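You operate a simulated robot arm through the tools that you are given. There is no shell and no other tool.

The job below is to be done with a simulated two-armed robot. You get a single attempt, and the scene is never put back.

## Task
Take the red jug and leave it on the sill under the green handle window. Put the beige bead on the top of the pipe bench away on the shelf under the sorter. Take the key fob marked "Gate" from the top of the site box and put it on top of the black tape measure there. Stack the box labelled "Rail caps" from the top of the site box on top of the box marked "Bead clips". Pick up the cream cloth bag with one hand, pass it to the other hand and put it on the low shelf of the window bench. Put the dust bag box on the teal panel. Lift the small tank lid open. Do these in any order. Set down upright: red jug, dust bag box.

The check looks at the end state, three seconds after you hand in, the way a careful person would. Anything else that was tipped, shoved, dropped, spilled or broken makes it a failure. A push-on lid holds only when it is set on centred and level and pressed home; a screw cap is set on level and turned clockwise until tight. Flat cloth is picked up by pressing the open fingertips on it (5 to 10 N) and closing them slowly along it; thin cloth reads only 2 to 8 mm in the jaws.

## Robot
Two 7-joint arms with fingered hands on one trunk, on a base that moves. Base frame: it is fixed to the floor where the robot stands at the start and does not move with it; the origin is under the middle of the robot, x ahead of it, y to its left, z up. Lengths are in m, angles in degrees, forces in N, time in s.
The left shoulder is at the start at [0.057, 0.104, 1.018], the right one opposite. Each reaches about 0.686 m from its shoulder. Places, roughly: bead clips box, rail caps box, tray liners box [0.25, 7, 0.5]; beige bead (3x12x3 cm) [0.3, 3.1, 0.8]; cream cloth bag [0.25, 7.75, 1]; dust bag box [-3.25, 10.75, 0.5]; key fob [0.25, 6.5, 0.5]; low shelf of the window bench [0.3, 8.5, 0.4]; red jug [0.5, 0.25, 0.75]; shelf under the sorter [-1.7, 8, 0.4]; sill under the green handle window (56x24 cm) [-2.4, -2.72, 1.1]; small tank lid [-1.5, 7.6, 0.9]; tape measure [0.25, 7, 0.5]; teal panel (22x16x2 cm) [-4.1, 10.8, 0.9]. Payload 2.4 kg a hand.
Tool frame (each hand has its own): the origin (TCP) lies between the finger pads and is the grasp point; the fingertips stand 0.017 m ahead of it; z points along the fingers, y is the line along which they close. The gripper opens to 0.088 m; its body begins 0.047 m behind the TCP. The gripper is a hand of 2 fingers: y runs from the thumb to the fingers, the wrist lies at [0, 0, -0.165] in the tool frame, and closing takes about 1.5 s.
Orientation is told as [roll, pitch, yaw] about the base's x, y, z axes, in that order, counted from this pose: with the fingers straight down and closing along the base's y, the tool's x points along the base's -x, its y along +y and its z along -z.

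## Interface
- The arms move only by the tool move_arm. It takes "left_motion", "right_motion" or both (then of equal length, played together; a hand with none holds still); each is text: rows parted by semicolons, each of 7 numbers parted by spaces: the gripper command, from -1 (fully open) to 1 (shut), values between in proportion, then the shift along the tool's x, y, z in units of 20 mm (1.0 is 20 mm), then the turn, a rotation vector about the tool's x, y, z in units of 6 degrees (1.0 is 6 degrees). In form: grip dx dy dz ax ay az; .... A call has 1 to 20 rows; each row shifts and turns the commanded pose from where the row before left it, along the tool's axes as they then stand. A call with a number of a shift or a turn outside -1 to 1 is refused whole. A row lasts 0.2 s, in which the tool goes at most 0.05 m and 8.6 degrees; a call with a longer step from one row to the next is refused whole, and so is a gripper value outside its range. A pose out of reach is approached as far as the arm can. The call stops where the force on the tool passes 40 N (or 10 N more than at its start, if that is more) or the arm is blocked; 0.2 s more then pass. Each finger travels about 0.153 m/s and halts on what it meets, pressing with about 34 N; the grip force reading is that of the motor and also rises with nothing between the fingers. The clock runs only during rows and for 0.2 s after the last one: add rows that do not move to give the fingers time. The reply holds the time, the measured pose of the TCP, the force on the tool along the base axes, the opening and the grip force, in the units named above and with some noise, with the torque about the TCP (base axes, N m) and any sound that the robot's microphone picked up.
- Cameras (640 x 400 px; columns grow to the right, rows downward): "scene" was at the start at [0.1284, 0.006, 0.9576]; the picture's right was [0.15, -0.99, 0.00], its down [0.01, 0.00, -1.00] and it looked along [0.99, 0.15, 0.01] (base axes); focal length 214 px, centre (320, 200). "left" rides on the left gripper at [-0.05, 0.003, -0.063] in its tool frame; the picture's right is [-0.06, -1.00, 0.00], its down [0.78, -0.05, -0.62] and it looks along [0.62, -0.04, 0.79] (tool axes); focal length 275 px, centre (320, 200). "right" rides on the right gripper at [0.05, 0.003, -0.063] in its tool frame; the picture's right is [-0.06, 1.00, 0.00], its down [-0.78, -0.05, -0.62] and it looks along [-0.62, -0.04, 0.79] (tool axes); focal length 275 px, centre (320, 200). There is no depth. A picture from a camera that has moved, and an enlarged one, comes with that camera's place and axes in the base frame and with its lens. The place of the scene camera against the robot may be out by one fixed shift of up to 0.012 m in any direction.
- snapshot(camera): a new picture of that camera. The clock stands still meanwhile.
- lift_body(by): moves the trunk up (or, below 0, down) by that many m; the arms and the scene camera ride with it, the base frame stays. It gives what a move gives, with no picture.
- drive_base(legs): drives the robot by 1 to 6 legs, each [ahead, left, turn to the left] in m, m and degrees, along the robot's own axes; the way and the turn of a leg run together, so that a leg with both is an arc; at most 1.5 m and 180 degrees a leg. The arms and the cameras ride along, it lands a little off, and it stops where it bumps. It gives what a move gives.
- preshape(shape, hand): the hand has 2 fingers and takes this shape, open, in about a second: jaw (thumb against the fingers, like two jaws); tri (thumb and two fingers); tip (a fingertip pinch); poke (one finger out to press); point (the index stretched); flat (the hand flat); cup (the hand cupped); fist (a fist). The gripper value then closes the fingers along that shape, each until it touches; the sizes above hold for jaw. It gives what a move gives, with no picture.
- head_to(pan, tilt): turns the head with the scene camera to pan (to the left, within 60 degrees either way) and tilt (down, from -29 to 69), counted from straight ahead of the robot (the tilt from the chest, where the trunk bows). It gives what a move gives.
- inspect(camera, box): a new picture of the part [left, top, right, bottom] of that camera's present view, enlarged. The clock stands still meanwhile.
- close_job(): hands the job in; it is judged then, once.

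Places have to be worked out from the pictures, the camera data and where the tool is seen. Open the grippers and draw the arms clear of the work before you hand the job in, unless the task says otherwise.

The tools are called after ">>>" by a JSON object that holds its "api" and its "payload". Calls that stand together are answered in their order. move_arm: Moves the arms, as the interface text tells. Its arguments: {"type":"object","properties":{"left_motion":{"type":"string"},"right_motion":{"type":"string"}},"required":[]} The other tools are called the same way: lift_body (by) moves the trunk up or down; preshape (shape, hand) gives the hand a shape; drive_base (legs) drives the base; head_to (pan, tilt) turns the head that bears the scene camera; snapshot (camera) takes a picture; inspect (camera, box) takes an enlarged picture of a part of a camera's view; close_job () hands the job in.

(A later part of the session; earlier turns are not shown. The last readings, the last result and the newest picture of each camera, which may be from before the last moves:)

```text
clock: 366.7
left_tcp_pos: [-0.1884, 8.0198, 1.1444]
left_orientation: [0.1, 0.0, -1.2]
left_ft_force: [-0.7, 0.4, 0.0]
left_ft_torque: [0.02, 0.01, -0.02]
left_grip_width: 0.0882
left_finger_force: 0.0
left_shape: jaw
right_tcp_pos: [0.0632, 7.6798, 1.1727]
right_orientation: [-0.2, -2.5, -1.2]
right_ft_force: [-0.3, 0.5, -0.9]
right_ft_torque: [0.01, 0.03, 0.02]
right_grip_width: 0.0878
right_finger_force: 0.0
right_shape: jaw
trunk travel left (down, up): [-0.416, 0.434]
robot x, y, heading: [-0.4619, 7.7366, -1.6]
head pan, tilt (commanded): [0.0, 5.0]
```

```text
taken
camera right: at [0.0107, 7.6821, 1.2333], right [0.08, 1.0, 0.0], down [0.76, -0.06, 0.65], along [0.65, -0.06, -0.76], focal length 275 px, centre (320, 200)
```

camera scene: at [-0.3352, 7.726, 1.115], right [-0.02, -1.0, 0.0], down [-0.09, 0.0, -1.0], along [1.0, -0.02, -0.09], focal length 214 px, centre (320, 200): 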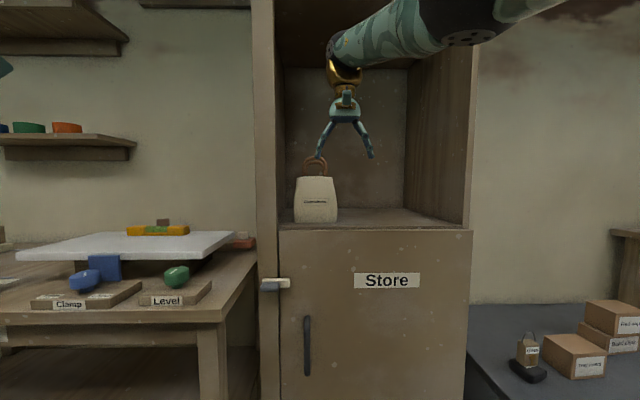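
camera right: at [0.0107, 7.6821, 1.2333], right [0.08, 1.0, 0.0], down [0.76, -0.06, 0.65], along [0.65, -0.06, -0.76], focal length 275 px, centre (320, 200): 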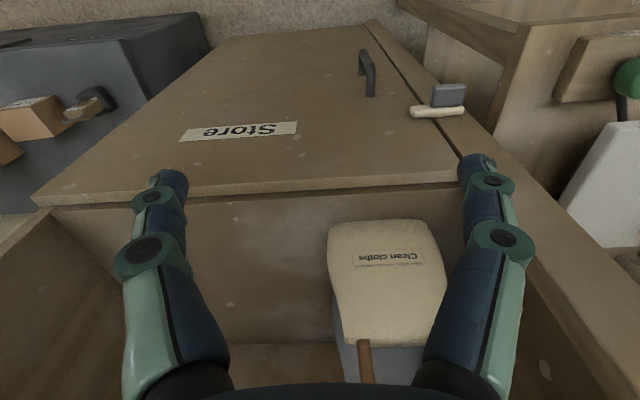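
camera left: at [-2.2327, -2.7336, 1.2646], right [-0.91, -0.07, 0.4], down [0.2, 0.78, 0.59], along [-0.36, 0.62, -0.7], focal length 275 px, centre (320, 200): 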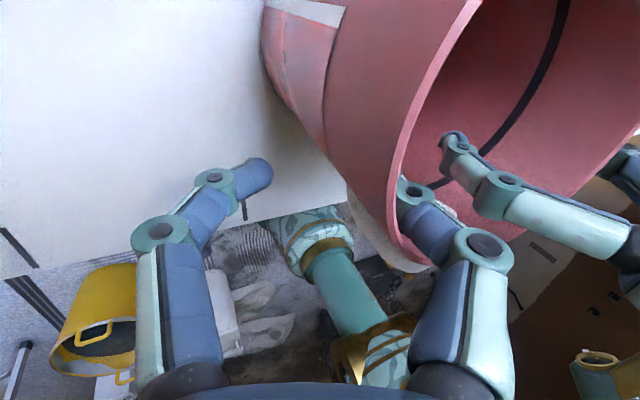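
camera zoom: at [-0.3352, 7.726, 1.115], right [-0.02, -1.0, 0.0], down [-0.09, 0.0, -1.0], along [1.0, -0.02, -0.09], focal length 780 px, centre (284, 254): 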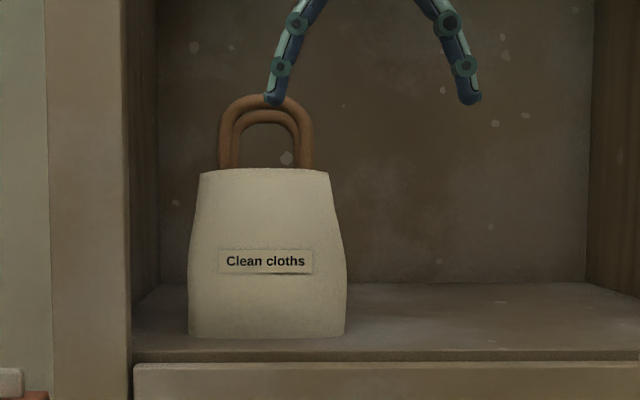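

The bag "Clean cloths" stands at about [0.29, 7.735] on the niche floor (z≈0.997), body ~12 cm wide and 13 cm high, handles up to z≈1.19. I raise the trunk to see it from above and learn its depth and handles.

>>> {"api": "lift_body", "payload": {"by": 0.25}}

>>> {"api": "head_to", "payload": {"pan": 0, "tilt": 30}}

>>> {"api": "inspect", "payload": {"camera": "scene", "box": [230, 80, 430, 220]}}

>>> {"api": "snapshot", "payload": {"camera": "right"}}

```text
clock: 369.3
left_tcp_pos: [-0.1877, 8.0204, 1.3939]
left_orientation: [0.1, 0.1, -1.3]
left_ft_force: [-0.5, -0.4, -0.2]
left_ft_torque: [-0.04, 0.02, 0.02]
left_grip_width: 0.0878
left_finger_force: 0.0
left_shape: jaw
right_tcp_pos: [0.0507, 7.6799, 1.4449]
right_orientation: [-0.3, -5.0, -1.1]
right_ft_force: [0.9, 0.0, 0.3]
right_ft_torque: [0.01, 0.01, -0.02]
right_grip_width: 0.0883
right_finger_force: 0.1
right_shape: jaw
trunk travel left (down, up): [-0.666, 0.184]
robot x, y, heading: [-0.4605, 7.7364, -1.3]
head pan, tilt (commanded): [0.0, 5.0]
```

```text
clock: 370.2
left_tcp_pos: [-0.1881, 8.0203, 1.3943]
left_orientation: [0.1, 0.1, -1.3]
left_ft_force: [-0.4, 0.6, 0.2]
left_ft_torque: [0.01, -0.02, 0.0]
left_grip_width: 0.088
left_finger_force: 0.1
left_shape: jaw
right_tcp_pos: [0.0507, 7.6803, 1.4448]
right_orientation: [-0.3, -4.9, -0.9]
right_ft_force: [0.1, 0.3, -0.1]
right_ft_torque: [0.0, 0.0, 0.01]
right_grip_width: 0.0883
right_finger_force: 0.0
right_shape: jaw
trunk travel left (down, up): [-0.666, 0.184]
robot x, y, heading: [-0.4614, 7.7356, -1.3]
head pan, tilt (commanded): [0.0, 30.0]
```

```text
2.86 times, centred on (330, 150) of scene
camera zoom: at [-0.3398, 7.7262, 1.3259], right [-0.02, -1.0, 0.0], down [-0.5, 0.01, -0.87], along [0.87, -0.02, -0.5], focal length 613 px, centre (291, 343)
```

zoom: 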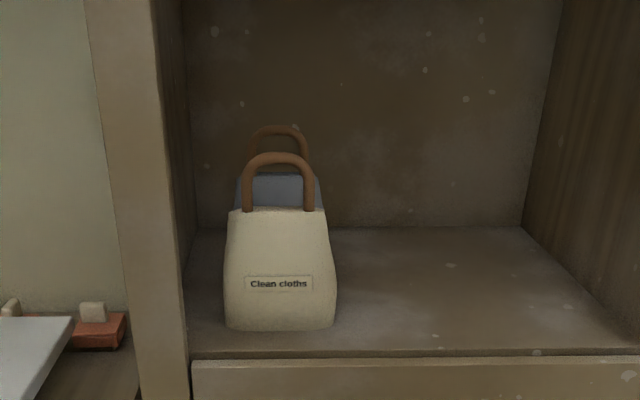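

```text
taken
camera right: at [-0.0044, 7.6831, 1.503], right [0.08, 1.0, 0.0], down [0.73, -0.06, 0.69], along [0.68, -0.06, -0.73], focal length 275 px, centre (320, 200)
```

right: 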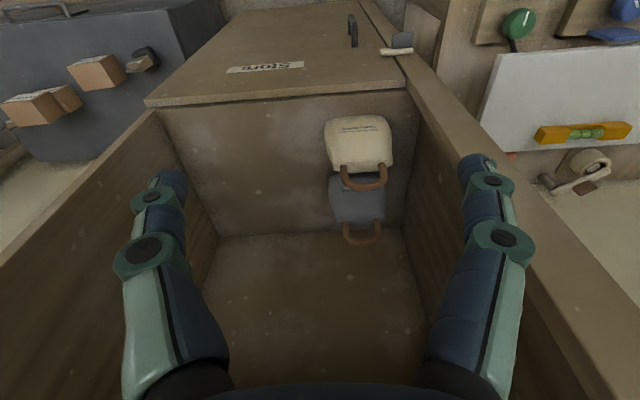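

There are two bags: the cream one in front (handle arch top at [0.266, 7.726, 1.19], legs 6 cm apart) and a blue one about 10 cm behind it. I'll hug the cream bag's handle from above with the right hand; first I lower that hand in front of the niche.

>>> {"api": "move_arm", "payload": {"right_motion": "-1 0.2 0 1 0 0.2 0; -1 0.2 0 1 0 0.2 0; -1 0.2 0 1 0 0.2 0; -1 0.2 0 1 0 0.2 0; -1 0.2 0 1 0 0 0; -1 0.2 0 1 0 0 0; -1 0.2 0 1 0 0 0; -1 0.2 0 1 0 0 0; -1 0.2 0 1 0 0 0"}}

>>> {"api": "snapshot", "payload": {"camera": "right"}}

>>> {"api": "snapshot", "payload": {"camera": "scene"}}

```text
clock: 372.2
left_tcp_pos: [-0.1869, 8.0205, 1.3943]
left_orientation: [0.2, 0.1, -1.4]
left_ft_force: [-0.4, -0.2, 0.1]
left_ft_torque: [0.04, -0.01, 0.0]
left_grip_width: 0.0881
left_finger_force: 0.0
left_shape: jaw
right_tcp_pos: [0.0631, 7.6868, 1.2667]
right_orientation: [-0.4, -0.3, -1.1]
right_ft_force: [0.1, 0.0, 0.2]
right_ft_torque: [0.01, -0.03, -0.02]
right_grip_width: 0.0883
right_finger_force: 0.0
right_shape: jaw
right hand out of reach, approached as far as the arm can: row 2, 3, 4, 5, 6, 7, 8, 9
trunk travel left (down, up): [-0.666, 0.184]
robot x, y, heading: [-0.4619, 7.7371, -1.1]
head pan, tilt (commanded): [0.0, 30.0]
```

```text
taken
camera right: at [0.0133, 7.6908, 1.3302], right [0.08, 1.0, -0.01], down [0.78, -0.06, 0.62], along [0.62, -0.06, -0.78], focal length 275 px, centre (320, 200)
```

right: 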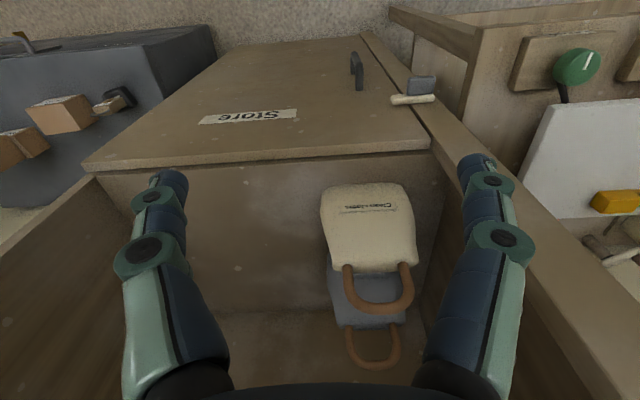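

```text
taken
camera scene: at [-0.3398, 7.7263, 1.3258], right [-0.02, -1.0, 0.0], down [-0.5, 0.01, -0.87], along [0.87, -0.02, -0.5], focal length 214 px, centre (320, 200)
```

scene: 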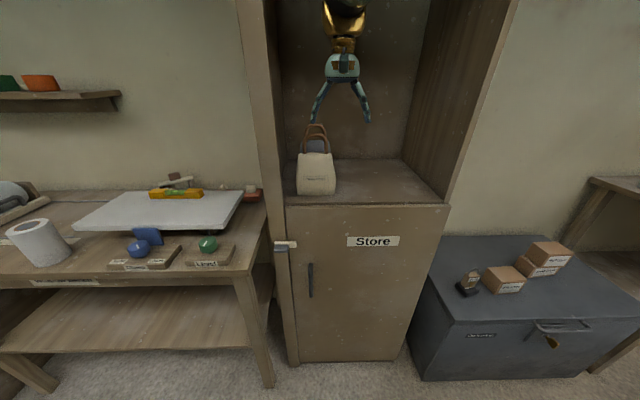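

The niche is tall enough (ceiling ≈1.6 m). I retract the arm a little and drive in so the hand is over the cream bag's handle.

>>> {"api": "move_arm", "payload": {"right_motion": "-1 0.92 0 0 0 0 0; -1 0.92 0 0 0 0 0; -1 0.92 0 0 0 0 0"}}

>>> {"api": "drive_base", "payload": {"legs": [[0.255, 0.03, 1.2]]}}

>>> {"api": "snapshot", "payload": {"camera": "right"}}

>>> {"api": "snapshot", "payload": {"camera": "scene"}}

```text
clock: 373.0
left_tcp_pos: [-0.1885, 8.0204, 1.394]
left_orientation: [0.1, 0.0, -1.3]
left_ft_force: [0.0, -0.1, -0.4]
left_ft_torque: [-0.01, -0.01, 0.0]
left_grip_width: 0.0879
left_finger_force: 0.0
left_shape: jaw
right_tcp_pos: [0.0631, 7.6923, 1.268]
right_orientation: [-0.3, -0.3, -1.2]
right_ft_force: [0.7, 0.4, -0.5]
right_ft_torque: [0.0, 0.03, -0.01]
right_grip_width: 0.0883
right_finger_force: 0.1
right_shape: jaw
right hand out of reach, approached as far as the arm can: row 1, 2, 3
trunk travel left (down, up): [-0.666, 0.184]
robot x, y, heading: [-0.4632, 7.7363, -1.2]
head pan, tilt (commanded): [0.0, 30.0]
```

```text
clock: 374.8
left_tcp_pos: [0.0631, 8.0525, 1.3944]
left_orientation: [0.1, 0.1, -0.1]
left_ft_force: [-1.0, -0.4, 0.1]
left_ft_torque: [-0.02, 0.0, 0.04]
left_grip_width: 0.0878
left_finger_force: 0.2
left_shape: jaw
right_tcp_pos: [0.3199, 7.7289, 1.2687]
right_orientation: [-0.2, -0.3, -0.1]
right_ft_force: [-0.1, 0.2, 0.1]
right_ft_torque: [-0.02, -0.05, 0.02]
right_grip_width: 0.088
right_finger_force: 0.0
right_shape: jaw
trunk travel left (down, up): [-0.666, 0.184]
robot x, y, heading: [-0.2039, 7.7629, -0.5]
head pan, tilt (commanded): [0.0, 30.0]
```

```text
taken
camera right: at [0.2697, 7.7327, 1.3308], right [0.06, 1.0, -0.01], down [0.78, -0.05, 0.62], along [0.62, -0.04, -0.78], focal length 275 px, centre (320, 200)
```

right: 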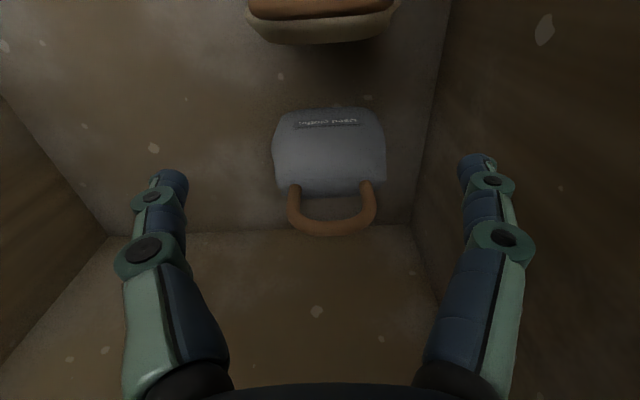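

```text
taken
camera scene: at [-0.0828, 7.7556, 1.3257], right [0.0, -1.0, 0.0], down [-0.5, 0.0, -0.87], along [0.87, 0.0, -0.5], focal length 214 px, centre (320, 200)
```

scene: 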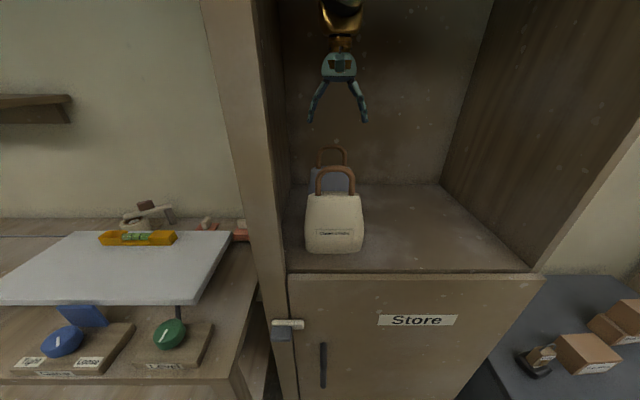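

The arm kept its reach, so the hand is 5 cm too far in. I back the base 5.3 cm and check from the hand camera.

>>> {"api": "drive_base", "payload": {"legs": [[-0.053, -0.003, 0.4]]}}

>>> {"api": "snapshot", "payload": {"camera": "right"}}

>>> {"api": "head_to", "payload": {"pan": -15, "tilt": 5}}

>>> {"api": "snapshot", "payload": {"camera": "scene"}}

```text
clock: 375.8
left_tcp_pos: [0.0055, 8.0511, 1.3948]
left_orientation: [0.1, 0.0, 0.3]
left_ft_force: [-0.2, -0.4, 0.1]
left_ft_torque: [-0.02, -0.01, -0.02]
left_grip_width: 0.0876
left_finger_force: 0.0
left_shape: jaw
right_tcp_pos: [0.2653, 7.7313, 1.2692]
right_orientation: [-0.3, -0.3, 0.4]
right_ft_force: [0.3, -0.3, 0.6]
right_ft_torque: [0.0, -0.03, 0.02]
right_grip_width: 0.088
right_finger_force: 0.1
right_shape: jaw
trunk travel left (down, up): [-0.666, 0.184]
robot x, y, heading: [-0.2547, 7.7581, 0.2]
head pan, tilt (commanded): [0.0, 30.0]
```

```text
taken
camera right: at [0.2145, 7.7327, 1.3319], right [0.06, 1.0, -0.01], down [0.78, -0.04, 0.62], along [0.62, -0.04, -0.78], focal length 275 px, centre (320, 200)
```

right: 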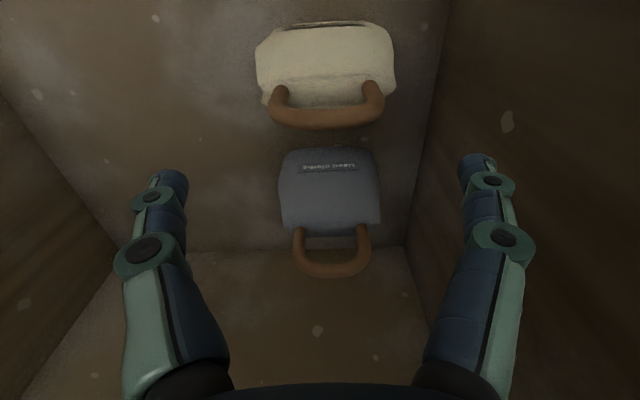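

```text
clock: 376.7
left_tcp_pos: [0.0069, 8.0512, 1.3948]
left_orientation: [0.1, 0.0, 0.2]
left_ft_force: [-0.6, -0.7, -0.1]
left_ft_torque: [-0.03, 0.01, -0.01]
left_grip_width: 0.0876
left_finger_force: 0.0
left_shape: jaw
right_tcp_pos: [0.2673, 7.7298, 1.2683]
right_orientation: [-0.3, -0.2, 0.3]
right_ft_force: [-0.5, -0.2, -0.2]
right_ft_torque: [-0.03, -0.01, -0.01]
right_grip_width: 0.088
right_finger_force: 0.0
right_shape: jaw
trunk travel left (down, up): [-0.666, 0.184]
robot x, y, heading: [-0.2582, 7.7606, 0.3]
head pan, tilt (commanded): [-15.0, 5.0]
```

```text
taken
camera scene: at [-0.1381, 7.7295, 1.3662], right [-0.25, -0.97, 0.0], down [-0.09, 0.02, -1.0], along [0.96, -0.25, -0.09], focal length 214 px, centre (320, 200)
```

scene: 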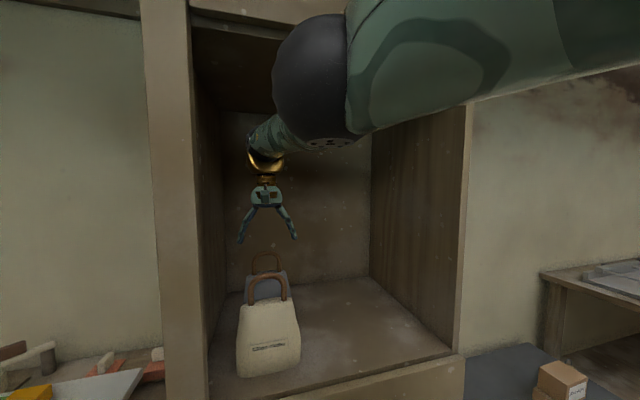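

The handle's legs are at y≈7.699 and 7.766, x≈0.273. I align and lower so the open fingers go down on both sides of the handle.

>>> {"api": "move_arm", "payload": {"right_motion": "-1 -0.3 0.15 0.5 0 0 0; -1 0 0 0.9 0 0 0; -1 0 0 0.9 0 0 0; -1 0 0 0.9 0 0 0"}}

>>> {"api": "snapshot", "payload": {"camera": "right"}}

```text
clock: 377.7
left_tcp_pos: [0.0078, 8.051, 1.3948]
left_orientation: [0.2, 0.1, 0.3]
left_ft_force: [0.5, -0.1, 0.3]
left_ft_torque: [0.0, 0.02, 0.02]
left_grip_width: 0.088
left_finger_force: 0.2
left_shape: jaw
right_tcp_pos: [0.265, 7.7313, 1.205]
right_orientation: [-0.3, -0.3, 0.4]
right_ft_force: [0.1, 0.6, -0.3]
right_ft_torque: [0.01, 0.0, 0.01]
right_grip_width: 0.0879
right_finger_force: 0.1
right_shape: jaw
right hand out of reach, approached as far as the arm can: row 1
trunk travel left (down, up): [-0.666, 0.184]
robot x, y, heading: [-0.2592, 7.7584, 0.1]
head pan, tilt (commanded): [-15.0, 5.0]
```

```text
taken
camera right: at [0.2143, 7.7317, 1.2682], right [0.05, 1.0, 0.0], down [0.78, -0.04, 0.62], along [0.62, -0.04, -0.78], focal length 275 px, centre (320, 200)
```

right: 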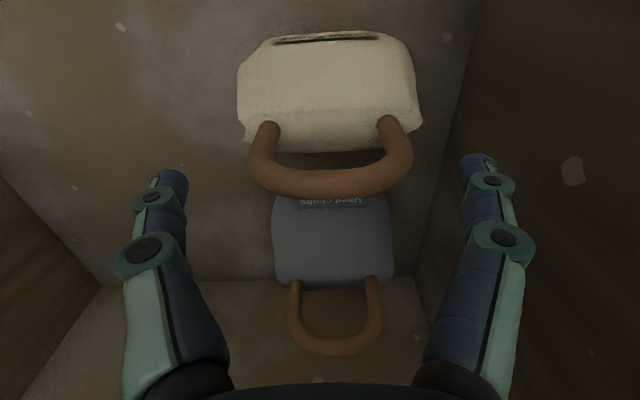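

I refine by 5 mm forward and 4 mm left, then lower the remaining 3 cm.

>>> {"api": "move_arm", "payload": {"right_motion": "-1 -0.25 0.19 0.3 0 0 0; -1 0 0 0.7 0 0 0; -1 0 0 0.6 0 0 0"}}

>>> {"api": "snapshot", "payload": {"camera": "right"}}

>>> {"api": "head_to", "payload": {"pan": 0, "tilt": 15}}

>>> {"api": "inspect", "payload": {"camera": "scene", "box": [240, 100, 440, 300]}}

```text
clock: 378.5
left_tcp_pos: [0.0091, 8.05, 1.3946]
left_orientation: [0.2, 0.1, 0.3]
left_ft_force: [-0.1, -0.8, 0.2]
left_ft_torque: [0.0, 0.02, 0.03]
left_grip_width: 0.0879
left_finger_force: 0.1
left_shape: jaw
right_tcp_pos: [0.2584, 7.7318, 1.1721]
right_orientation: [-0.2, -0.2, 0.5]
right_ft_force: [-0.4, 0.2, -0.1]
right_ft_torque: [-0.01, 0.02, 0.02]
right_grip_width: 0.0879
right_finger_force: 0.0
right_shape: jaw
right hand out of reach, approached as far as the arm can: row 1, 3
trunk travel left (down, up): [-0.666, 0.184]
robot x, y, heading: [-0.2607, 7.7557, 0.5]
head pan, tilt (commanded): [-15.0, 5.0]
```

```text
taken
camera right: at [0.2077, 7.7337, 1.2362], right [0.05, 1.0, -0.01], down [0.78, -0.04, 0.62], along [0.62, -0.04, -0.78], focal length 275 px, centre (320, 200)
```

right: 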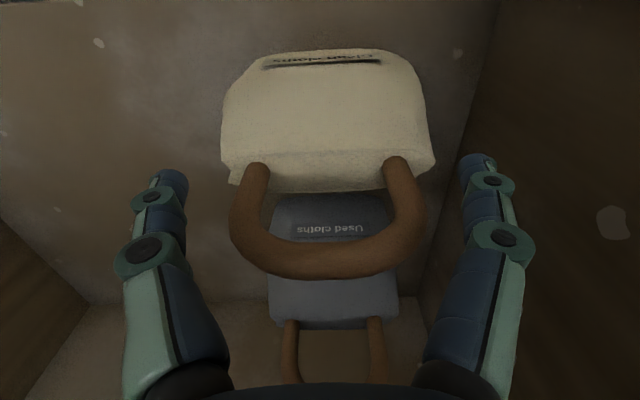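

```text
clock: 379.2
left_tcp_pos: [0.0075, 8.0509, 1.3932]
left_orientation: [0.1, 0.0, 0.2]
left_ft_force: [-0.7, 0.6, 0.1]
left_ft_torque: [-0.01, -0.03, -0.02]
left_grip_width: 0.0882
left_finger_force: 0.0
left_shape: jaw
right_tcp_pos: [0.2574, 7.7329, 1.1746]
right_orientation: [-0.3, -0.2, 0.4]
right_ft_force: [-0.7, 0.0, -0.7]
right_ft_torque: [0.02, 0.04, 0.02]
right_grip_width: 0.088
right_finger_force: 0.0
right_shape: jaw
trunk travel left (down, up): [-0.666, 0.184]
robot x, y, heading: [-0.2582, 7.7583, 0.2]
head pan, tilt (commanded): [0.0, 15.0]
```

```text
2.00 times, centred on (340, 200) of scene
camera zoom: at [-0.1333, 7.7531, 1.35], right [0.0, -1.0, 0.0], down [-0.26, 0.0, -0.97], along [0.97, 0.0, -0.26], focal length 429 px, centre (280, 200)
```

zoom: 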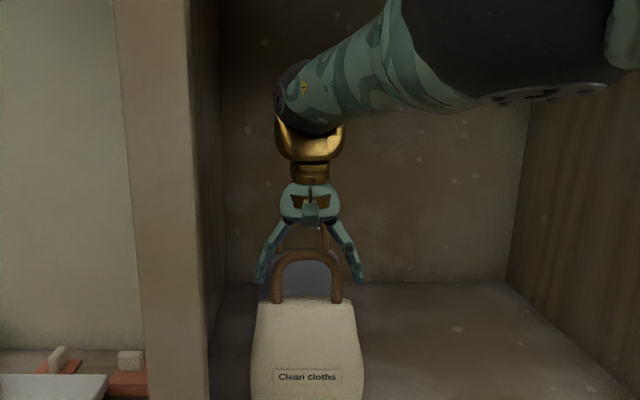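

The handle is ~1 cm further in and 3 mm left of the hand. I nudge the base accordingly.

>>> {"api": "drive_base", "payload": {"legs": [[0.011, 0.003, 0]]}}

>>> {"api": "snapshot", "payload": {"camera": "right"}}

```text
clock: 380.0
left_tcp_pos: [0.0199, 8.0544, 1.395]
left_orientation: [0.2, 0.2, 0.2]
left_ft_force: [-0.7, 0.1, -0.8]
left_ft_torque: [-0.02, 0.01, 0.02]
left_grip_width: 0.0876
left_finger_force: 0.0
left_shape: jaw
right_tcp_pos: [0.2696, 7.7356, 1.1728]
right_orientation: [-0.3, -0.2, 0.5]
right_ft_force: [0.3, -0.4, 0.0]
right_ft_torque: [0.02, 0.01, -0.02]
right_grip_width: 0.088
right_finger_force: 0.0
right_shape: jaw
trunk travel left (down, up): [-0.666, 0.184]
robot x, y, heading: [-0.2493, 7.7621, 0.3]
head pan, tilt (commanded): [0.0, 15.0]
```

```text
taken
camera right: at [0.2192, 7.7379, 1.2362], right [0.06, 1.0, -0.01], down [0.78, -0.04, 0.62], along [0.62, -0.04, -0.78], focal length 275 px, centre (320, 200)
```

right: 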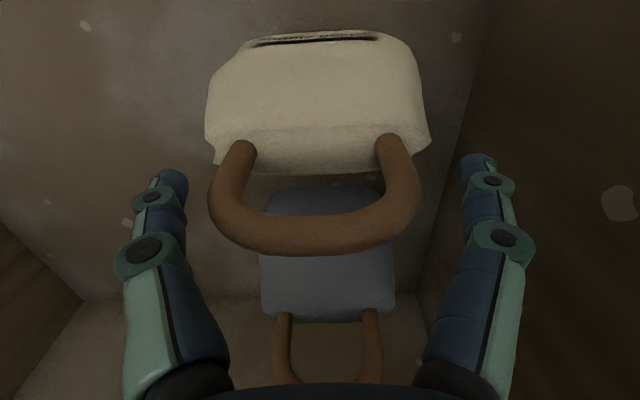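

The handle is centred between the fingers. I close on it.

>>> {"api": "move_arm", "payload": {"right_motion": "-0.8 0 0 0 0 0 0; -0.6 0 0 0 0 0 0; -0.4 0 0 0 0 0 0; -0.2 0 0 0 0 0 0; 0 0 0 0 0 0 0; 0 0 0 0 0 0 0; 0 0 0 0 0 0 0"}}

>>> {"api": "snapshot", "payload": {"camera": "right"}}

```text
clock: 381.6
left_tcp_pos: [0.0189, 8.0559, 1.3948]
left_orientation: [0.0, 0.1, 0.2]
left_ft_force: [0.1, 0.2, 0.2]
left_ft_torque: [0.0, -0.04, -0.03]
left_grip_width: 0.0881
left_finger_force: 0.1
left_shape: jaw
right_tcp_pos: [0.269, 7.7354, 1.1736]
right_orientation: [-0.3, -0.2, 0.4]
right_ft_force: [-0.2, 0.2, 0.4]
right_ft_torque: [-0.04, 0.04, 0.0]
right_grip_width: 0.0
right_finger_force: 34.1
right_shape: jaw
trunk travel left (down, up): [-0.666, 0.184]
robot x, y, heading: [-0.2422, 7.7655, 0.0]
head pan, tilt (commanded): [0.0, 15.0]
```

```text
taken
camera right: at [0.2185, 7.7376, 1.2365], right [0.06, 1.0, -0.01], down [0.78, -0.04, 0.62], along [0.62, -0.04, -0.78], focal length 275 px, centre (320, 200)
```

right: 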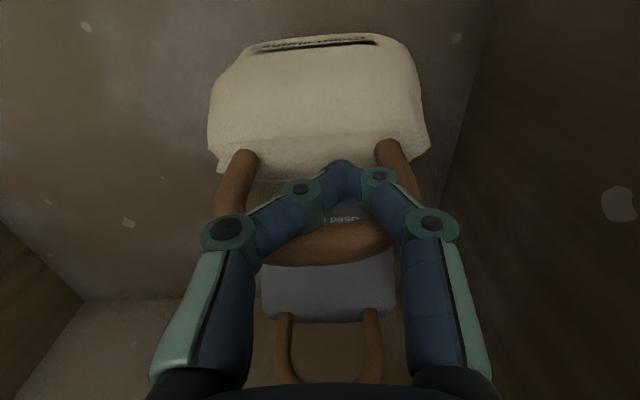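

The fingers closed just in front of the handle without catching it, so the handle is about 1.5 cm deeper. I open, move in 1.5 cm and try again.

>>> {"api": "move_arm", "payload": {"right_motion": "-0.5 0 0 0 0 0 0; -1 0 0 0 0 0 0; -1 0 0 0 0 0 0; -1 0 0 0 0 0 0; -1 0 0 0 0 0 0; -1 0 0 0 0 0 0; -1 0 0 0 0 0 0"}}

>>> {"api": "drive_base", "payload": {"legs": [[0.016, 0, 0]]}}

>>> {"api": "snapshot", "payload": {"camera": "right"}}

```text
clock: 383.2
left_tcp_pos: [0.0193, 8.0545, 1.3948]
left_orientation: [0.0, 0.1, 0.2]
left_ft_force: [0.3, -0.2, 0.1]
left_ft_torque: [0.03, -0.01, -0.01]
left_grip_width: 0.0881
left_finger_force: 0.0
left_shape: jaw
right_tcp_pos: [0.2689, 7.7369, 1.1745]
right_orientation: [-0.3, -0.3, 0.4]
right_ft_force: [-0.1, -0.4, 0.2]
right_ft_torque: [0.01, -0.01, 0.0]
right_grip_width: 0.0881
right_finger_force: 0.0
right_shape: jaw
trunk travel left (down, up): [-0.666, 0.184]
robot x, y, heading: [-0.2434, 7.759, 0.4]
head pan, tilt (commanded): [0.0, 15.0]
```

```text
clock: 383.9
left_tcp_pos: [0.0349, 8.0545, 1.3939]
left_orientation: [0.1, 0.1, 0.2]
left_ft_force: [-0.4, -0.1, -0.5]
left_ft_torque: [0.01, 0.01, -0.02]
left_grip_width: 0.088
left_finger_force: 0.1
left_shape: jaw
right_tcp_pos: [0.2856, 7.7354, 1.1742]
right_orientation: [-0.3, -0.2, 0.3]
right_ft_force: [0.0, -0.4, -0.6]
right_ft_torque: [0.01, -0.02, -0.03]
right_grip_width: 0.0879
right_finger_force: 0.0
right_shape: jaw
trunk travel left (down, up): [-0.666, 0.184]
robot x, y, heading: [-0.2332, 7.7656, 0.3]
head pan, tilt (commanded): [0.0, 15.0]
```

```text
taken
camera right: at [0.2352, 7.7377, 1.2361], right [0.06, 1.0, -0.01], down [0.78, -0.04, 0.62], along [0.62, -0.04, -0.78], focal length 275 px, centre (320, 200)
```

right: 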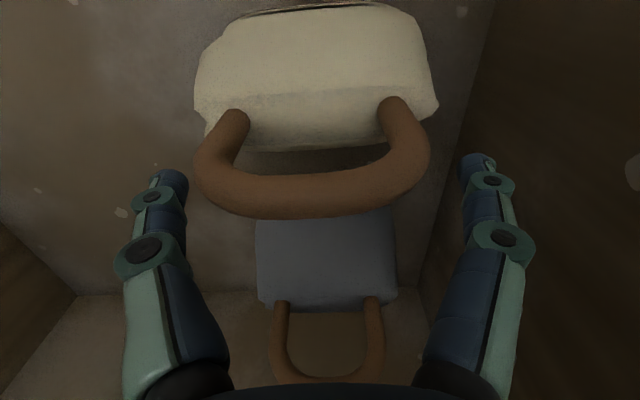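

Now the handle lies in the finger plane. I close again.

>>> {"api": "move_arm", "payload": {"right_motion": "-0.8 0 0 0 0 0 0; -0.6 0 0 0 0 0 0; -0.5 0 0 0 0 0 0; -0.4 0 0 0 0 0 0; -0.3 0 0 0 0 0 0; -0.2 0 0 0 0 0 0; -0.2 0 0 0 0 0 0"}}

>>> {"api": "snapshot", "payload": {"camera": "right"}}

```text
clock: 385.6
left_tcp_pos: [0.0346, 8.0547, 1.3942]
left_orientation: [0.2, 0.1, 0.3]
left_ft_force: [-0.3, -0.4, -0.4]
left_ft_torque: [0.01, -0.02, 0.01]
left_grip_width: 0.0881
left_finger_force: 0.0
left_shape: jaw
right_tcp_pos: [0.2848, 7.736, 1.174]
right_orientation: [-0.4, -0.2, 0.4]
right_ft_force: [0.7, 0.1, -0.4]
right_ft_torque: [0.0, 0.03, -0.02]
right_grip_width: 0.0525
right_finger_force: 0.0
right_shape: jaw
trunk travel left (down, up): [-0.666, 0.184]
robot x, y, heading: [-0.2331, 7.7594, 0.2]
head pan, tilt (commanded): [0.0, 15.0]
```

```text
taken
camera right: at [0.2343, 7.7378, 1.2364], right [0.06, 1.0, -0.01], down [0.78, -0.04, 0.62], along [0.62, -0.04, -0.78], focal length 275 px, centre (320, 200)
```

right: 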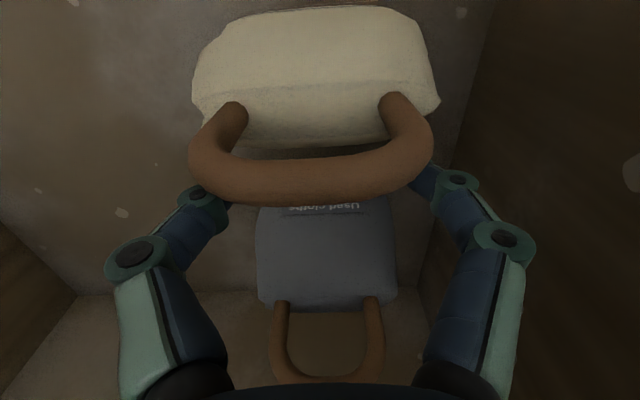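

The width reads 5.25 cm with no force yet; I close further to see whether the handle is caught.

>>> {"api": "move_arm", "payload": {"right_motion": "0 0 0 0 0 0 0; 0.2 0 0 0 0 0 0; 0.4 0 0 0 0 0 0; 0.6 0 0 0 0 0 0; 0.8 0 0 0 0 0 0; 1 0 0 0 0 0 0; 1 0 0 0 0 0 0; 1 0 0 0 0 0 0"}}

>>> {"api": "snapshot", "payload": {"camera": "right"}}

>>> {"api": "inspect", "payload": {"camera": "scene", "box": [240, 100, 440, 300]}}

```text
clock: 387.4
left_tcp_pos: [0.0349, 8.055, 1.3939]
left_orientation: [0.1, 0.1, 0.1]
left_ft_force: [-0.5, 0.3, 0.1]
left_ft_torque: [-0.01, -0.02, 0.02]
left_grip_width: 0.0882
left_finger_force: 0.0
left_shape: jaw
right_tcp_pos: [0.2855, 7.7353, 1.1732]
right_orientation: [-0.3, -0.2, 0.5]
right_ft_force: [0.9, -0.5, 0.4]
right_ft_torque: [-0.01, -0.01, -0.01]
right_grip_width: 0.0
right_finger_force: 34.3
right_shape: jaw
trunk travel left (down, up): [-0.666, 0.184]
robot x, y, heading: [-0.2294, 7.7636, 0.2]
head pan, tilt (commanded): [0.0, 15.0]
```

```text
taken
camera right: at [0.2344, 7.7377, 1.2364], right [0.06, 1.0, -0.01], down [0.78, -0.04, 0.62], along [0.62, -0.04, -0.78], focal length 275 px, centre (320, 200)
```

right: 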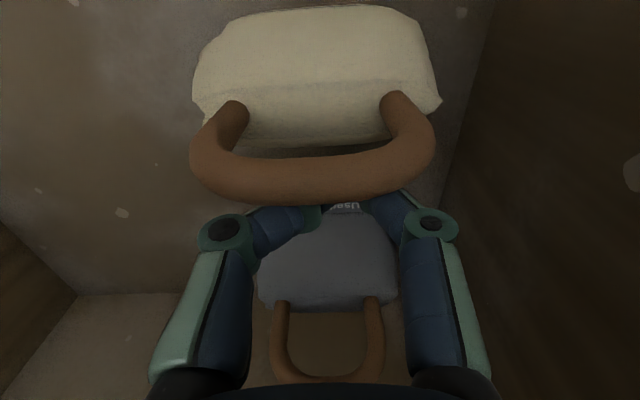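

```text
2.00 times, centred on (340, 200) of scene
camera zoom: at [-0.1064, 7.7563, 1.35], right [0.0, -1.0, 0.0], down [-0.26, 0.0, -0.97], along [0.97, 0.0, -0.26], focal length 429 px, centre (280, 200)
```

zoom: 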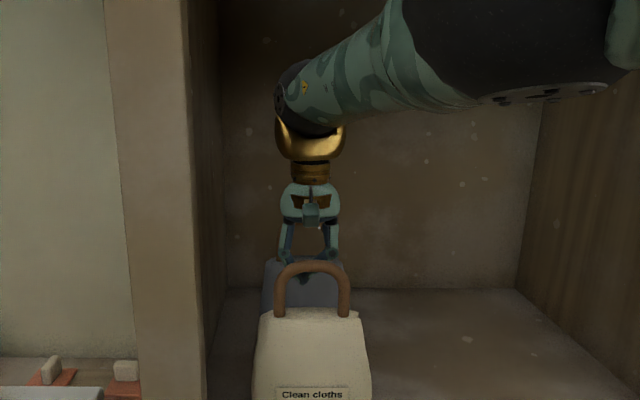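

The round handle slips past the fingertips sideways this way. Better: pinch the top of the handle with the jaws closing front-to-back. I raise the hand above the handle and turn the wrist a quarter turn.

>>> {"api": "move_arm", "payload": {"right_motion": "1 0 0 -0.5 0 0 0; 1 0 0 -1 0 0 0; 1 0 0 -1 0 0 0; 1 0 0 -1 0 0 0; 1 0 0 -1 0 0 0"}}

>>> {"api": "drive_base", "payload": {"legs": [[-0.01, 0, 0]]}}

>>> {"api": "move_arm", "payload": {"right_motion": "0.5 0 0 0 0 0 -1; 0 0 0 0 0 0 -1; -0.5 0 0 0 0 0 -1; -0.5 0 0 0 0 0 -1; -0.5 0 0 0 0 0 -1; -0.5 0 0 0 0 0 -1; -0.5 0 0 0 0 0 -1; -0.5 0 0 0 0 0 -1; -0.5 0 0 0 0 0 -1; -0.5 0 0 0 0 0 -1; -0.5 0 0 0 0 0 -1; -0.5 0 0 0 0 0 -1; -0.5 0 0 0 0 0 -1; -0.5 0 0 0 0 0 -1; -0.5 0 0 0 0 0 -1"}}

>>> {"api": "snapshot", "payload": {"camera": "right"}}

>>> {"api": "snapshot", "payload": {"camera": "scene"}}

```text
clock: 388.6
left_tcp_pos: [0.035, 8.0534, 1.3945]
left_orientation: [0.0, 0.1, 0.2]
left_ft_force: [-0.3, 0.3, 0.1]
left_ft_torque: [-0.05, 0.02, -0.03]
left_grip_width: 0.0878
left_finger_force: 0.2
left_shape: jaw
right_tcp_pos: [0.2899, 7.7409, 1.2621]
right_orientation: [-0.4, 0.0, 0.4]
right_ft_force: [0.2, 0.1, 0.3]
right_ft_torque: [0.03, 0.0, 0.03]
right_grip_width: 0.0001
right_finger_force: 33.9
right_shape: jaw
right hand out of reach, approached as far as the arm can: row 2, 3
trunk travel left (down, up): [-0.666, 0.184]
robot x, y, heading: [-0.2295, 7.7636, 0.2]
head pan, tilt (commanded): [0.0, 15.0]
```

```text
clock: 389.3
left_tcp_pos: [0.0243, 8.0535, 1.3942]
left_orientation: [0.1, 0.1, 0.2]
left_ft_force: [0.5, 1.0, 0.0]
left_ft_torque: [-0.01, 0.01, 0.0]
left_grip_width: 0.0882
left_finger_force: 0.0
left_shape: jaw
right_tcp_pos: [0.2802, 7.7401, 1.2649]
right_orientation: [-0.5, -0.1, 0.4]
right_ft_force: [0.2, 0.3, -0.4]
right_ft_torque: [0.03, -0.01, 0.01]
right_grip_width: 0.0001
right_finger_force: 34.0
right_shape: jaw
trunk travel left (down, up): [-0.666, 0.184]
robot x, y, heading: [-0.2363, 7.7611, 0.3]
head pan, tilt (commanded): [0.0, 15.0]
```

```text
clock: 392.5
left_tcp_pos: [0.0237, 8.0543, 1.3941]
left_orientation: [0.1, 0.1, 0.2]
left_ft_force: [0.7, -0.4, 0.2]
left_ft_torque: [-0.01, 0.01, 0.03]
left_grip_width: 0.0878
left_finger_force: 0.0
left_shape: jaw
right_tcp_pos: [0.282, 7.7416, 1.2624]
right_orientation: [0.0, 0.3, 90.5]
right_ft_force: [-0.3, -0.1, 0.0]
right_ft_torque: [0.01, 0.0, -0.01]
right_grip_width: 0.0657
right_finger_force: 0.1
right_shape: jaw
trunk travel left (down, up): [-0.666, 0.184]
robot x, y, heading: [-0.2438, 7.76, 0.1]
head pan, tilt (commanded): [0.0, 15.0]
```

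```text
taken
camera right: at [0.278, 7.6901, 1.3261], right [-1.0, 0.05, 0.0], down [0.04, 0.79, 0.61], along [0.03, 0.61, -0.79], focal length 275 px, centre (320, 200)
```

right: 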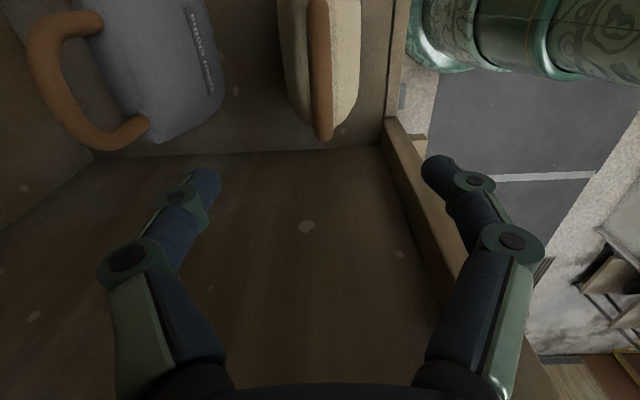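

```text
taken
camera scene: at [-0.1167, 7.7562, 1.35], right [0.0, -1.0, 0.0], down [-0.26, 0.0, -0.97], along [0.97, 0.0, -0.26], focal length 214 px, centre (320, 200)
```

scene: 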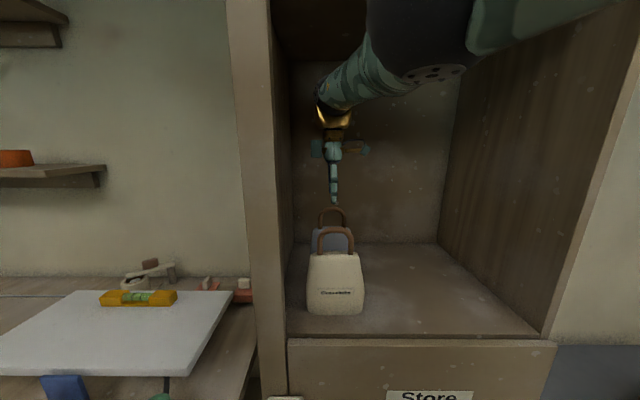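

Now the jaws are square to the handle, which lies directly below the tool line. I lower onto it.

>>> {"api": "move_arm", "payload": {"right_motion": "-0.5 0 0 0.9 0 0 0; -0.5 0 0 1 0 0 0; -0.5 0 0 1 0 0 0; -0.5 0 0 1 0 0 0; -0.5 0 0 0.8 0 0 0"}}

>>> {"api": "snapshot", "payload": {"camera": "right"}}

>>> {"api": "inspect", "payload": {"camera": "scene", "box": [240, 140, 440, 330]}}

```text
clock: 393.7
left_tcp_pos: [0.0233, 8.0544, 1.394]
left_orientation: [0.2, 0.0, 0.1]
left_ft_force: [0.2, -0.4, -0.1]
left_ft_torque: [0.0, 0.01, 0.01]
left_grip_width: 0.0878
left_finger_force: 0.0
left_shape: jaw
right_tcp_pos: [0.2728, 7.7368, 1.1684]
right_orientation: [0.0, 0.4, 90.3]
right_ft_force: [-0.1, 0.1, 0.3]
right_ft_torque: [0.02, -0.02, -0.01]
right_grip_width: 0.0659
right_finger_force: 0.0
right_shape: jaw
right hand out of reach, approached as far as the arm can: row 3, 4
trunk travel left (down, up): [-0.666, 0.184]
robot x, y, heading: [-0.2419, 7.7652, 0.1]
head pan, tilt (commanded): [0.0, 15.0]
```

```text
taken
camera right: at [0.2701, 7.6864, 1.233], right [-1.0, 0.06, 0.0], down [0.04, 0.79, 0.61], along [0.04, 0.61, -0.79], focal length 275 px, centre (320, 200)
```

right: 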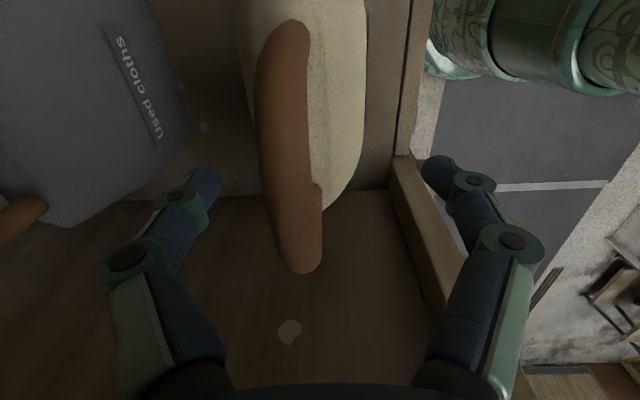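

```text
2.11 times, centred on (340, 235) of scene
camera zoom: at [-0.1165, 7.7558, 1.35], right [0.0, -1.0, 0.0], down [-0.26, 0.0, -0.97], along [0.97, 0.0, -0.26], focal length 452 px, centre (278, 126)
```

zoom: 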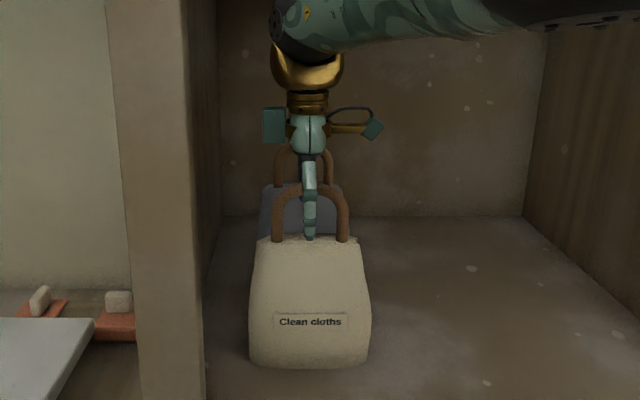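

The handle is ~8 mm further in than the jaw centre; I nudge the base and close.

>>> {"api": "drive_base", "payload": {"legs": [[0.009, 0, 0]]}}

>>> {"api": "move_arm", "payload": {"right_motion": "-0.3 0 0 0 0 0 0; -0.1 0 0 0 0 0 0; 0.1 0 0 0 0 0 0; 0.3 0 0 0 0 0 0; 0.5 0 0 0 0 0 0; 0.7 0 0 0 0 0 0; 0.9 0 0 0 0 0 0; 1 0 0 0 0 0 0; 1 0 0 0 0 0 0"}}

>>> {"api": "snapshot", "payload": {"camera": "right"}}

```text
clock: 394.4
left_tcp_pos: [0.0333, 8.055, 1.3944]
left_orientation: [0.1, 0.2, 0.1]
left_ft_force: [0.0, 0.2, 0.6]
left_ft_torque: [-0.01, 0.0, 0.02]
left_grip_width: 0.0877
left_finger_force: 0.0
left_shape: jaw
right_tcp_pos: [0.2828, 7.7366, 1.1686]
right_orientation: [-0.2, 0.4, 90.3]
right_ft_force: [-0.2, -0.6, 0.8]
right_ft_torque: [-0.03, 0.02, -0.03]
right_grip_width: 0.0661
right_finger_force: 0.1
right_shape: jaw
trunk travel left (down, up): [-0.666, 0.184]
robot x, y, heading: [-0.2336, 7.761, 0.3]
head pan, tilt (commanded): [0.0, 15.0]
```

```text
clock: 396.4
left_tcp_pos: [0.034, 8.0538, 1.394]
left_orientation: [0.1, 0.1, 0.1]
left_ft_force: [0.1, 0.0, 0.0]
left_ft_torque: [-0.01, 0.01, 0.0]
left_grip_width: 0.0877
left_finger_force: 0.0
left_shape: jaw
right_tcp_pos: [0.2828, 7.7377, 1.1688]
right_orientation: [0.0, 0.5, 90.3]
right_ft_force: [-0.2, -0.6, -0.9]
right_ft_torque: [0.01, 0.04, 0.03]
right_grip_width: 0.0
right_finger_force: 34.2
right_shape: jaw
trunk travel left (down, up): [-0.666, 0.184]
robot x, y, heading: [-0.2377, 7.7614, 0.2]
head pan, tilt (commanded): [0.0, 15.0]
```

```text
taken
camera right: at [0.279, 7.6868, 1.2332], right [-1.0, 0.06, 0.0], down [0.04, 0.79, 0.61], along [0.04, 0.61, -0.79], focal length 275 px, centre (320, 200)
```

right: 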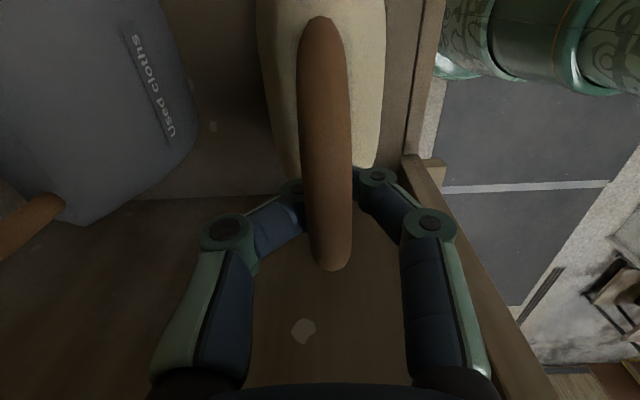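

The fingertips closed together through the handle's opening, so the handle is hooked in them. I lift the trunk 5 cm and check.

>>> {"api": "lift_body", "payload": {"by": 0.05}}

>>> {"api": "snapshot", "payload": {"camera": "right"}}

>>> {"api": "snapshot", "payload": {"camera": "scene"}}

```text
clock: 397.4
left_tcp_pos: [0.0332, 8.0549, 1.4442]
left_orientation: [0.1, 0.1, 0.0]
left_ft_force: [-0.6, -0.6, 0.5]
left_ft_torque: [0.0, -0.01, -0.01]
left_grip_width: 0.088
left_finger_force: 0.0
left_shape: jaw
right_tcp_pos: [0.281, 7.7378, 1.2198]
right_orientation: [-0.1, 0.3, 90.5]
right_ft_force: [-1.0, 0.0, -3.3]
right_ft_torque: [-0.03, -0.06, 0.0]
right_grip_width: 0.0
right_finger_force: 34.4
right_shape: jaw
trunk travel left (down, up): [-0.716, 0.134]
robot x, y, heading: [-0.2335, 7.7617, 0.2]
head pan, tilt (commanded): [0.0, 15.0]
```

```text
taken
camera right: at [0.2787, 7.6868, 1.2831], right [-1.0, 0.06, 0.0], down [0.04, 0.79, 0.61], along [0.04, 0.61, -0.79], focal length 275 px, centre (320, 200)
```

right: 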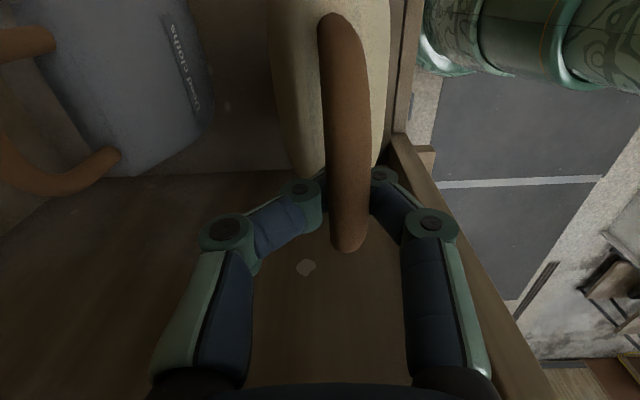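

```text
taken
camera scene: at [-0.1075, 7.7565, 1.4], right [0.0, -1.0, 0.0], down [-0.26, 0.0, -0.97], along [0.97, 0.0, -0.26], focal length 214 px, centre (320, 200)
```

scene: 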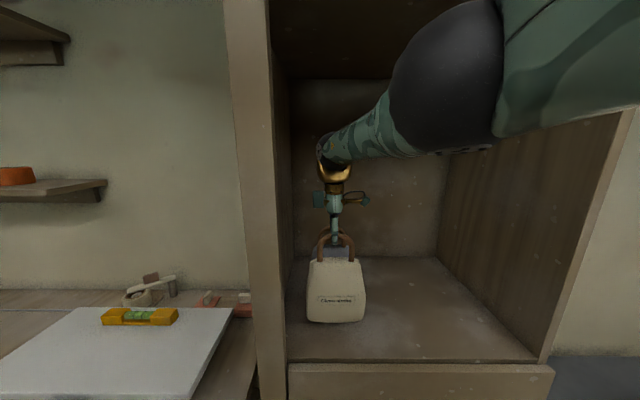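

The bag hangs from the hooked fingers (−3.3 N). I raise a bit more and back out of the niche.

>>> {"api": "lift_body", "payload": {"by": 0.04}}

>>> {"api": "drive_base", "payload": {"legs": [[-0.35, 0, 0]]}}

>>> {"api": "snapshot", "payload": {"camera": "scene"}}

```text
clock: 398.2
left_tcp_pos: [0.0343, 8.0552, 1.4853]
left_orientation: [0.1, 0.1, 0.2]
left_ft_force: [-0.5, 0.6, -1.1]
left_ft_torque: [0.02, 0.03, 0.01]
left_grip_width: 0.0877
left_finger_force: 0.1
left_shape: jaw
right_tcp_pos: [0.2808, 7.7373, 1.2601]
right_orientation: [-0.1, 0.4, 90.3]
right_ft_force: [1.1, -0.3, -2.8]
right_ft_torque: [-0.01, -0.03, 0.02]
right_grip_width: 0.0
right_finger_force: 33.9
right_shape: jaw
trunk travel left (down, up): [-0.756, 0.094]
robot x, y, heading: [-0.2272, 7.7637, -0.1]
head pan, tilt (commanded): [0.0, 15.0]
```

```text
clock: 400.4
left_tcp_pos: [-0.3132, 8.053, 1.4848]
left_orientation: [0.1, 0.1, -0.1]
left_ft_force: [0.5, -1.0, -0.2]
left_ft_torque: [0.0, 0.0, 0.01]
left_grip_width: 0.0878
left_finger_force: 0.1
left_shape: jaw
right_tcp_pos: [-0.0665, 7.7338, 1.2599]
right_orientation: [0.0, 0.4, 90.0]
right_ft_force: [-0.2, -0.2, -2.2]
right_ft_torque: [0.0, 0.0, 0.0]
right_grip_width: 0.0002
right_finger_force: 33.4
right_shape: jaw
trunk travel left (down, up): [-0.756, 0.094]
robot x, y, heading: [-0.5786, 7.7608, -0.1]
head pan, tilt (commanded): [0.0, 15.0]
```

```text
taken
camera scene: at [-0.4557, 7.7552, 1.4401], right [0.0, -1.0, 0.0], down [-0.26, 0.0, -0.97], along [0.97, 0.0, -0.26], focal length 214 px, centre (320, 200)
```

scene: 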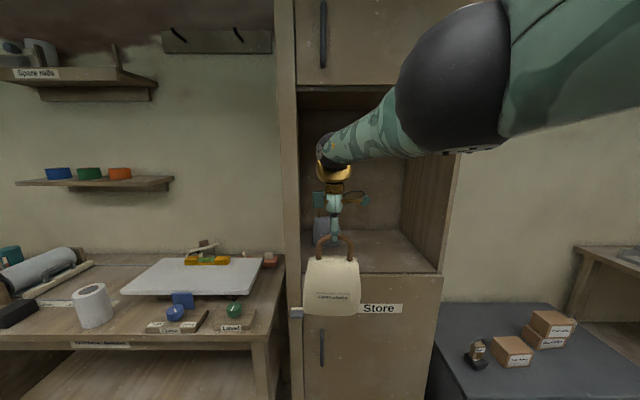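

The bag hangs freely in front of me. I turn the right wrist back so the bag hangs edge-on to me, ready for the left hand.

>>> {"api": "move_arm", "payload": {"right_motion": "1 0 0 0 0 0 0.75; 1 0 0 0 0 0 0.75; 1 0 0 0 0 0 0.75; 1 0 0 0 0 0 0.75; 1 0 0 0 0 0 0.75; 1 0 0 0 0 0 0.75; 1 0 0 0 0 0 0.75; 1 0 0 0 0 0 0.75; 1 0 0 0 0 0 0.75; 1 0 0 0 0 0 0.75; 1 0 0 0 0 0 0.75; 1 0 0 0 0 0 0.75; 1 0 0 0 0 0 0.75; 1 0 0 0 0 0 0.75; 1 0 0 0 0 0 0.75; 1 0 0 0 0 0 0.75; 1 0 0 0 0 0 0.75; 1 0 0 0 0 0 0.75; 1 0 0 0 0 0 0.75; 1 0 0 0 0 0 0.75"}}

>>> {"api": "snapshot", "payload": {"camera": "right"}}

>>> {"api": "head_to", "payload": {"pan": 0, "tilt": 30}}

>>> {"api": "snapshot", "payload": {"camera": "scene"}}

```text
clock: 404.6
left_tcp_pos: [-0.3114, 8.0534, 1.4851]
left_orientation: [0.0, 0.0, -0.1]
left_ft_force: [-1.1, -0.7, 0.0]
left_ft_torque: [-0.03, -0.03, -0.03]
left_grip_width: 0.0878
left_finger_force: 0.2
left_shape: jaw
right_tcp_pos: [-0.0659, 7.735, 1.2587]
right_orientation: [-0.5, -0.1, -0.1]
right_ft_force: [-0.2, 0.3, -2.4]
right_ft_torque: [0.0, 0.01, -0.02]
right_grip_width: 0.0
right_finger_force: 34.1
right_shape: jaw
trunk travel left (down, up): [-0.756, 0.094]
robot x, y, heading: [-0.5785, 7.7619, -0.2]
head pan, tilt (commanded): [0.0, 15.0]
```

```text
taken
camera right: at [-0.1168, 7.7365, 1.3226], right [0.06, 1.0, -0.01], down [0.78, -0.04, 0.62], along [0.62, -0.04, -0.78], focal length 275 px, centre (320, 200)
```

right: 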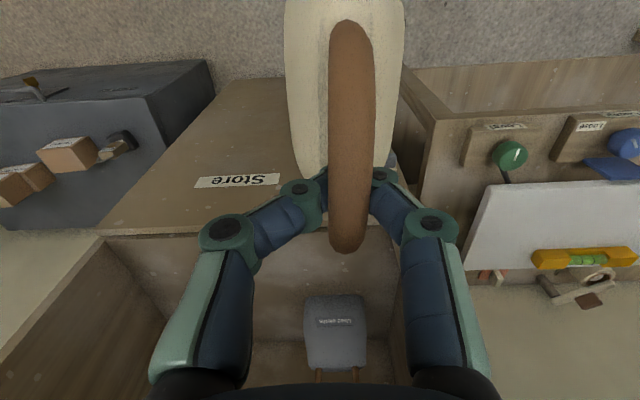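

```text
clock: 405.4
left_tcp_pos: [-0.3116, 8.0527, 1.4836]
left_orientation: [0.1, 0.1, -0.1]
left_ft_force: [-1.2, 0.4, 0.1]
left_ft_torque: [-0.01, 0.05, -0.02]
left_grip_width: 0.0879
left_finger_force: 0.1
left_shape: jaw
right_tcp_pos: [-0.0671, 7.7338, 1.2596]
right_orientation: [-0.3, 0.0, 0.1]
right_ft_force: [0.5, -0.9, -3.0]
right_ft_torque: [0.02, 0.0, 0.04]
right_grip_width: 0.0
right_finger_force: 33.3
right_shape: jaw
trunk travel left (down, up): [-0.756, 0.094]
robot x, y, heading: [-0.5828, 7.7631, -0.1]
head pan, tilt (commanded): [0.0, 30.0]
```

```text
taken
camera scene: at [-0.458, 7.7552, 1.4159], right [0.0, -1.0, 0.0], down [-0.5, 0.0, -0.87], along [0.87, 0.0, -0.5], focal length 214 px, centre (320, 200)
```

scene: 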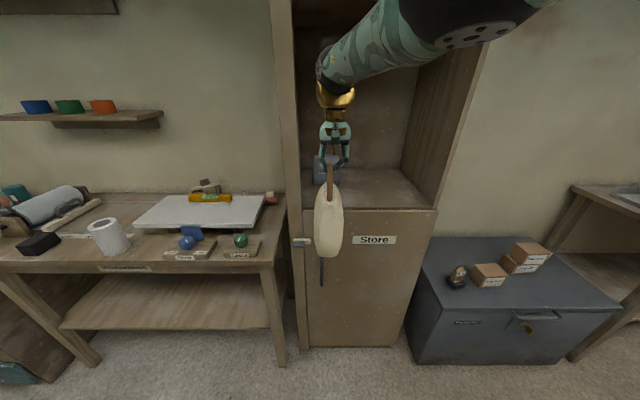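

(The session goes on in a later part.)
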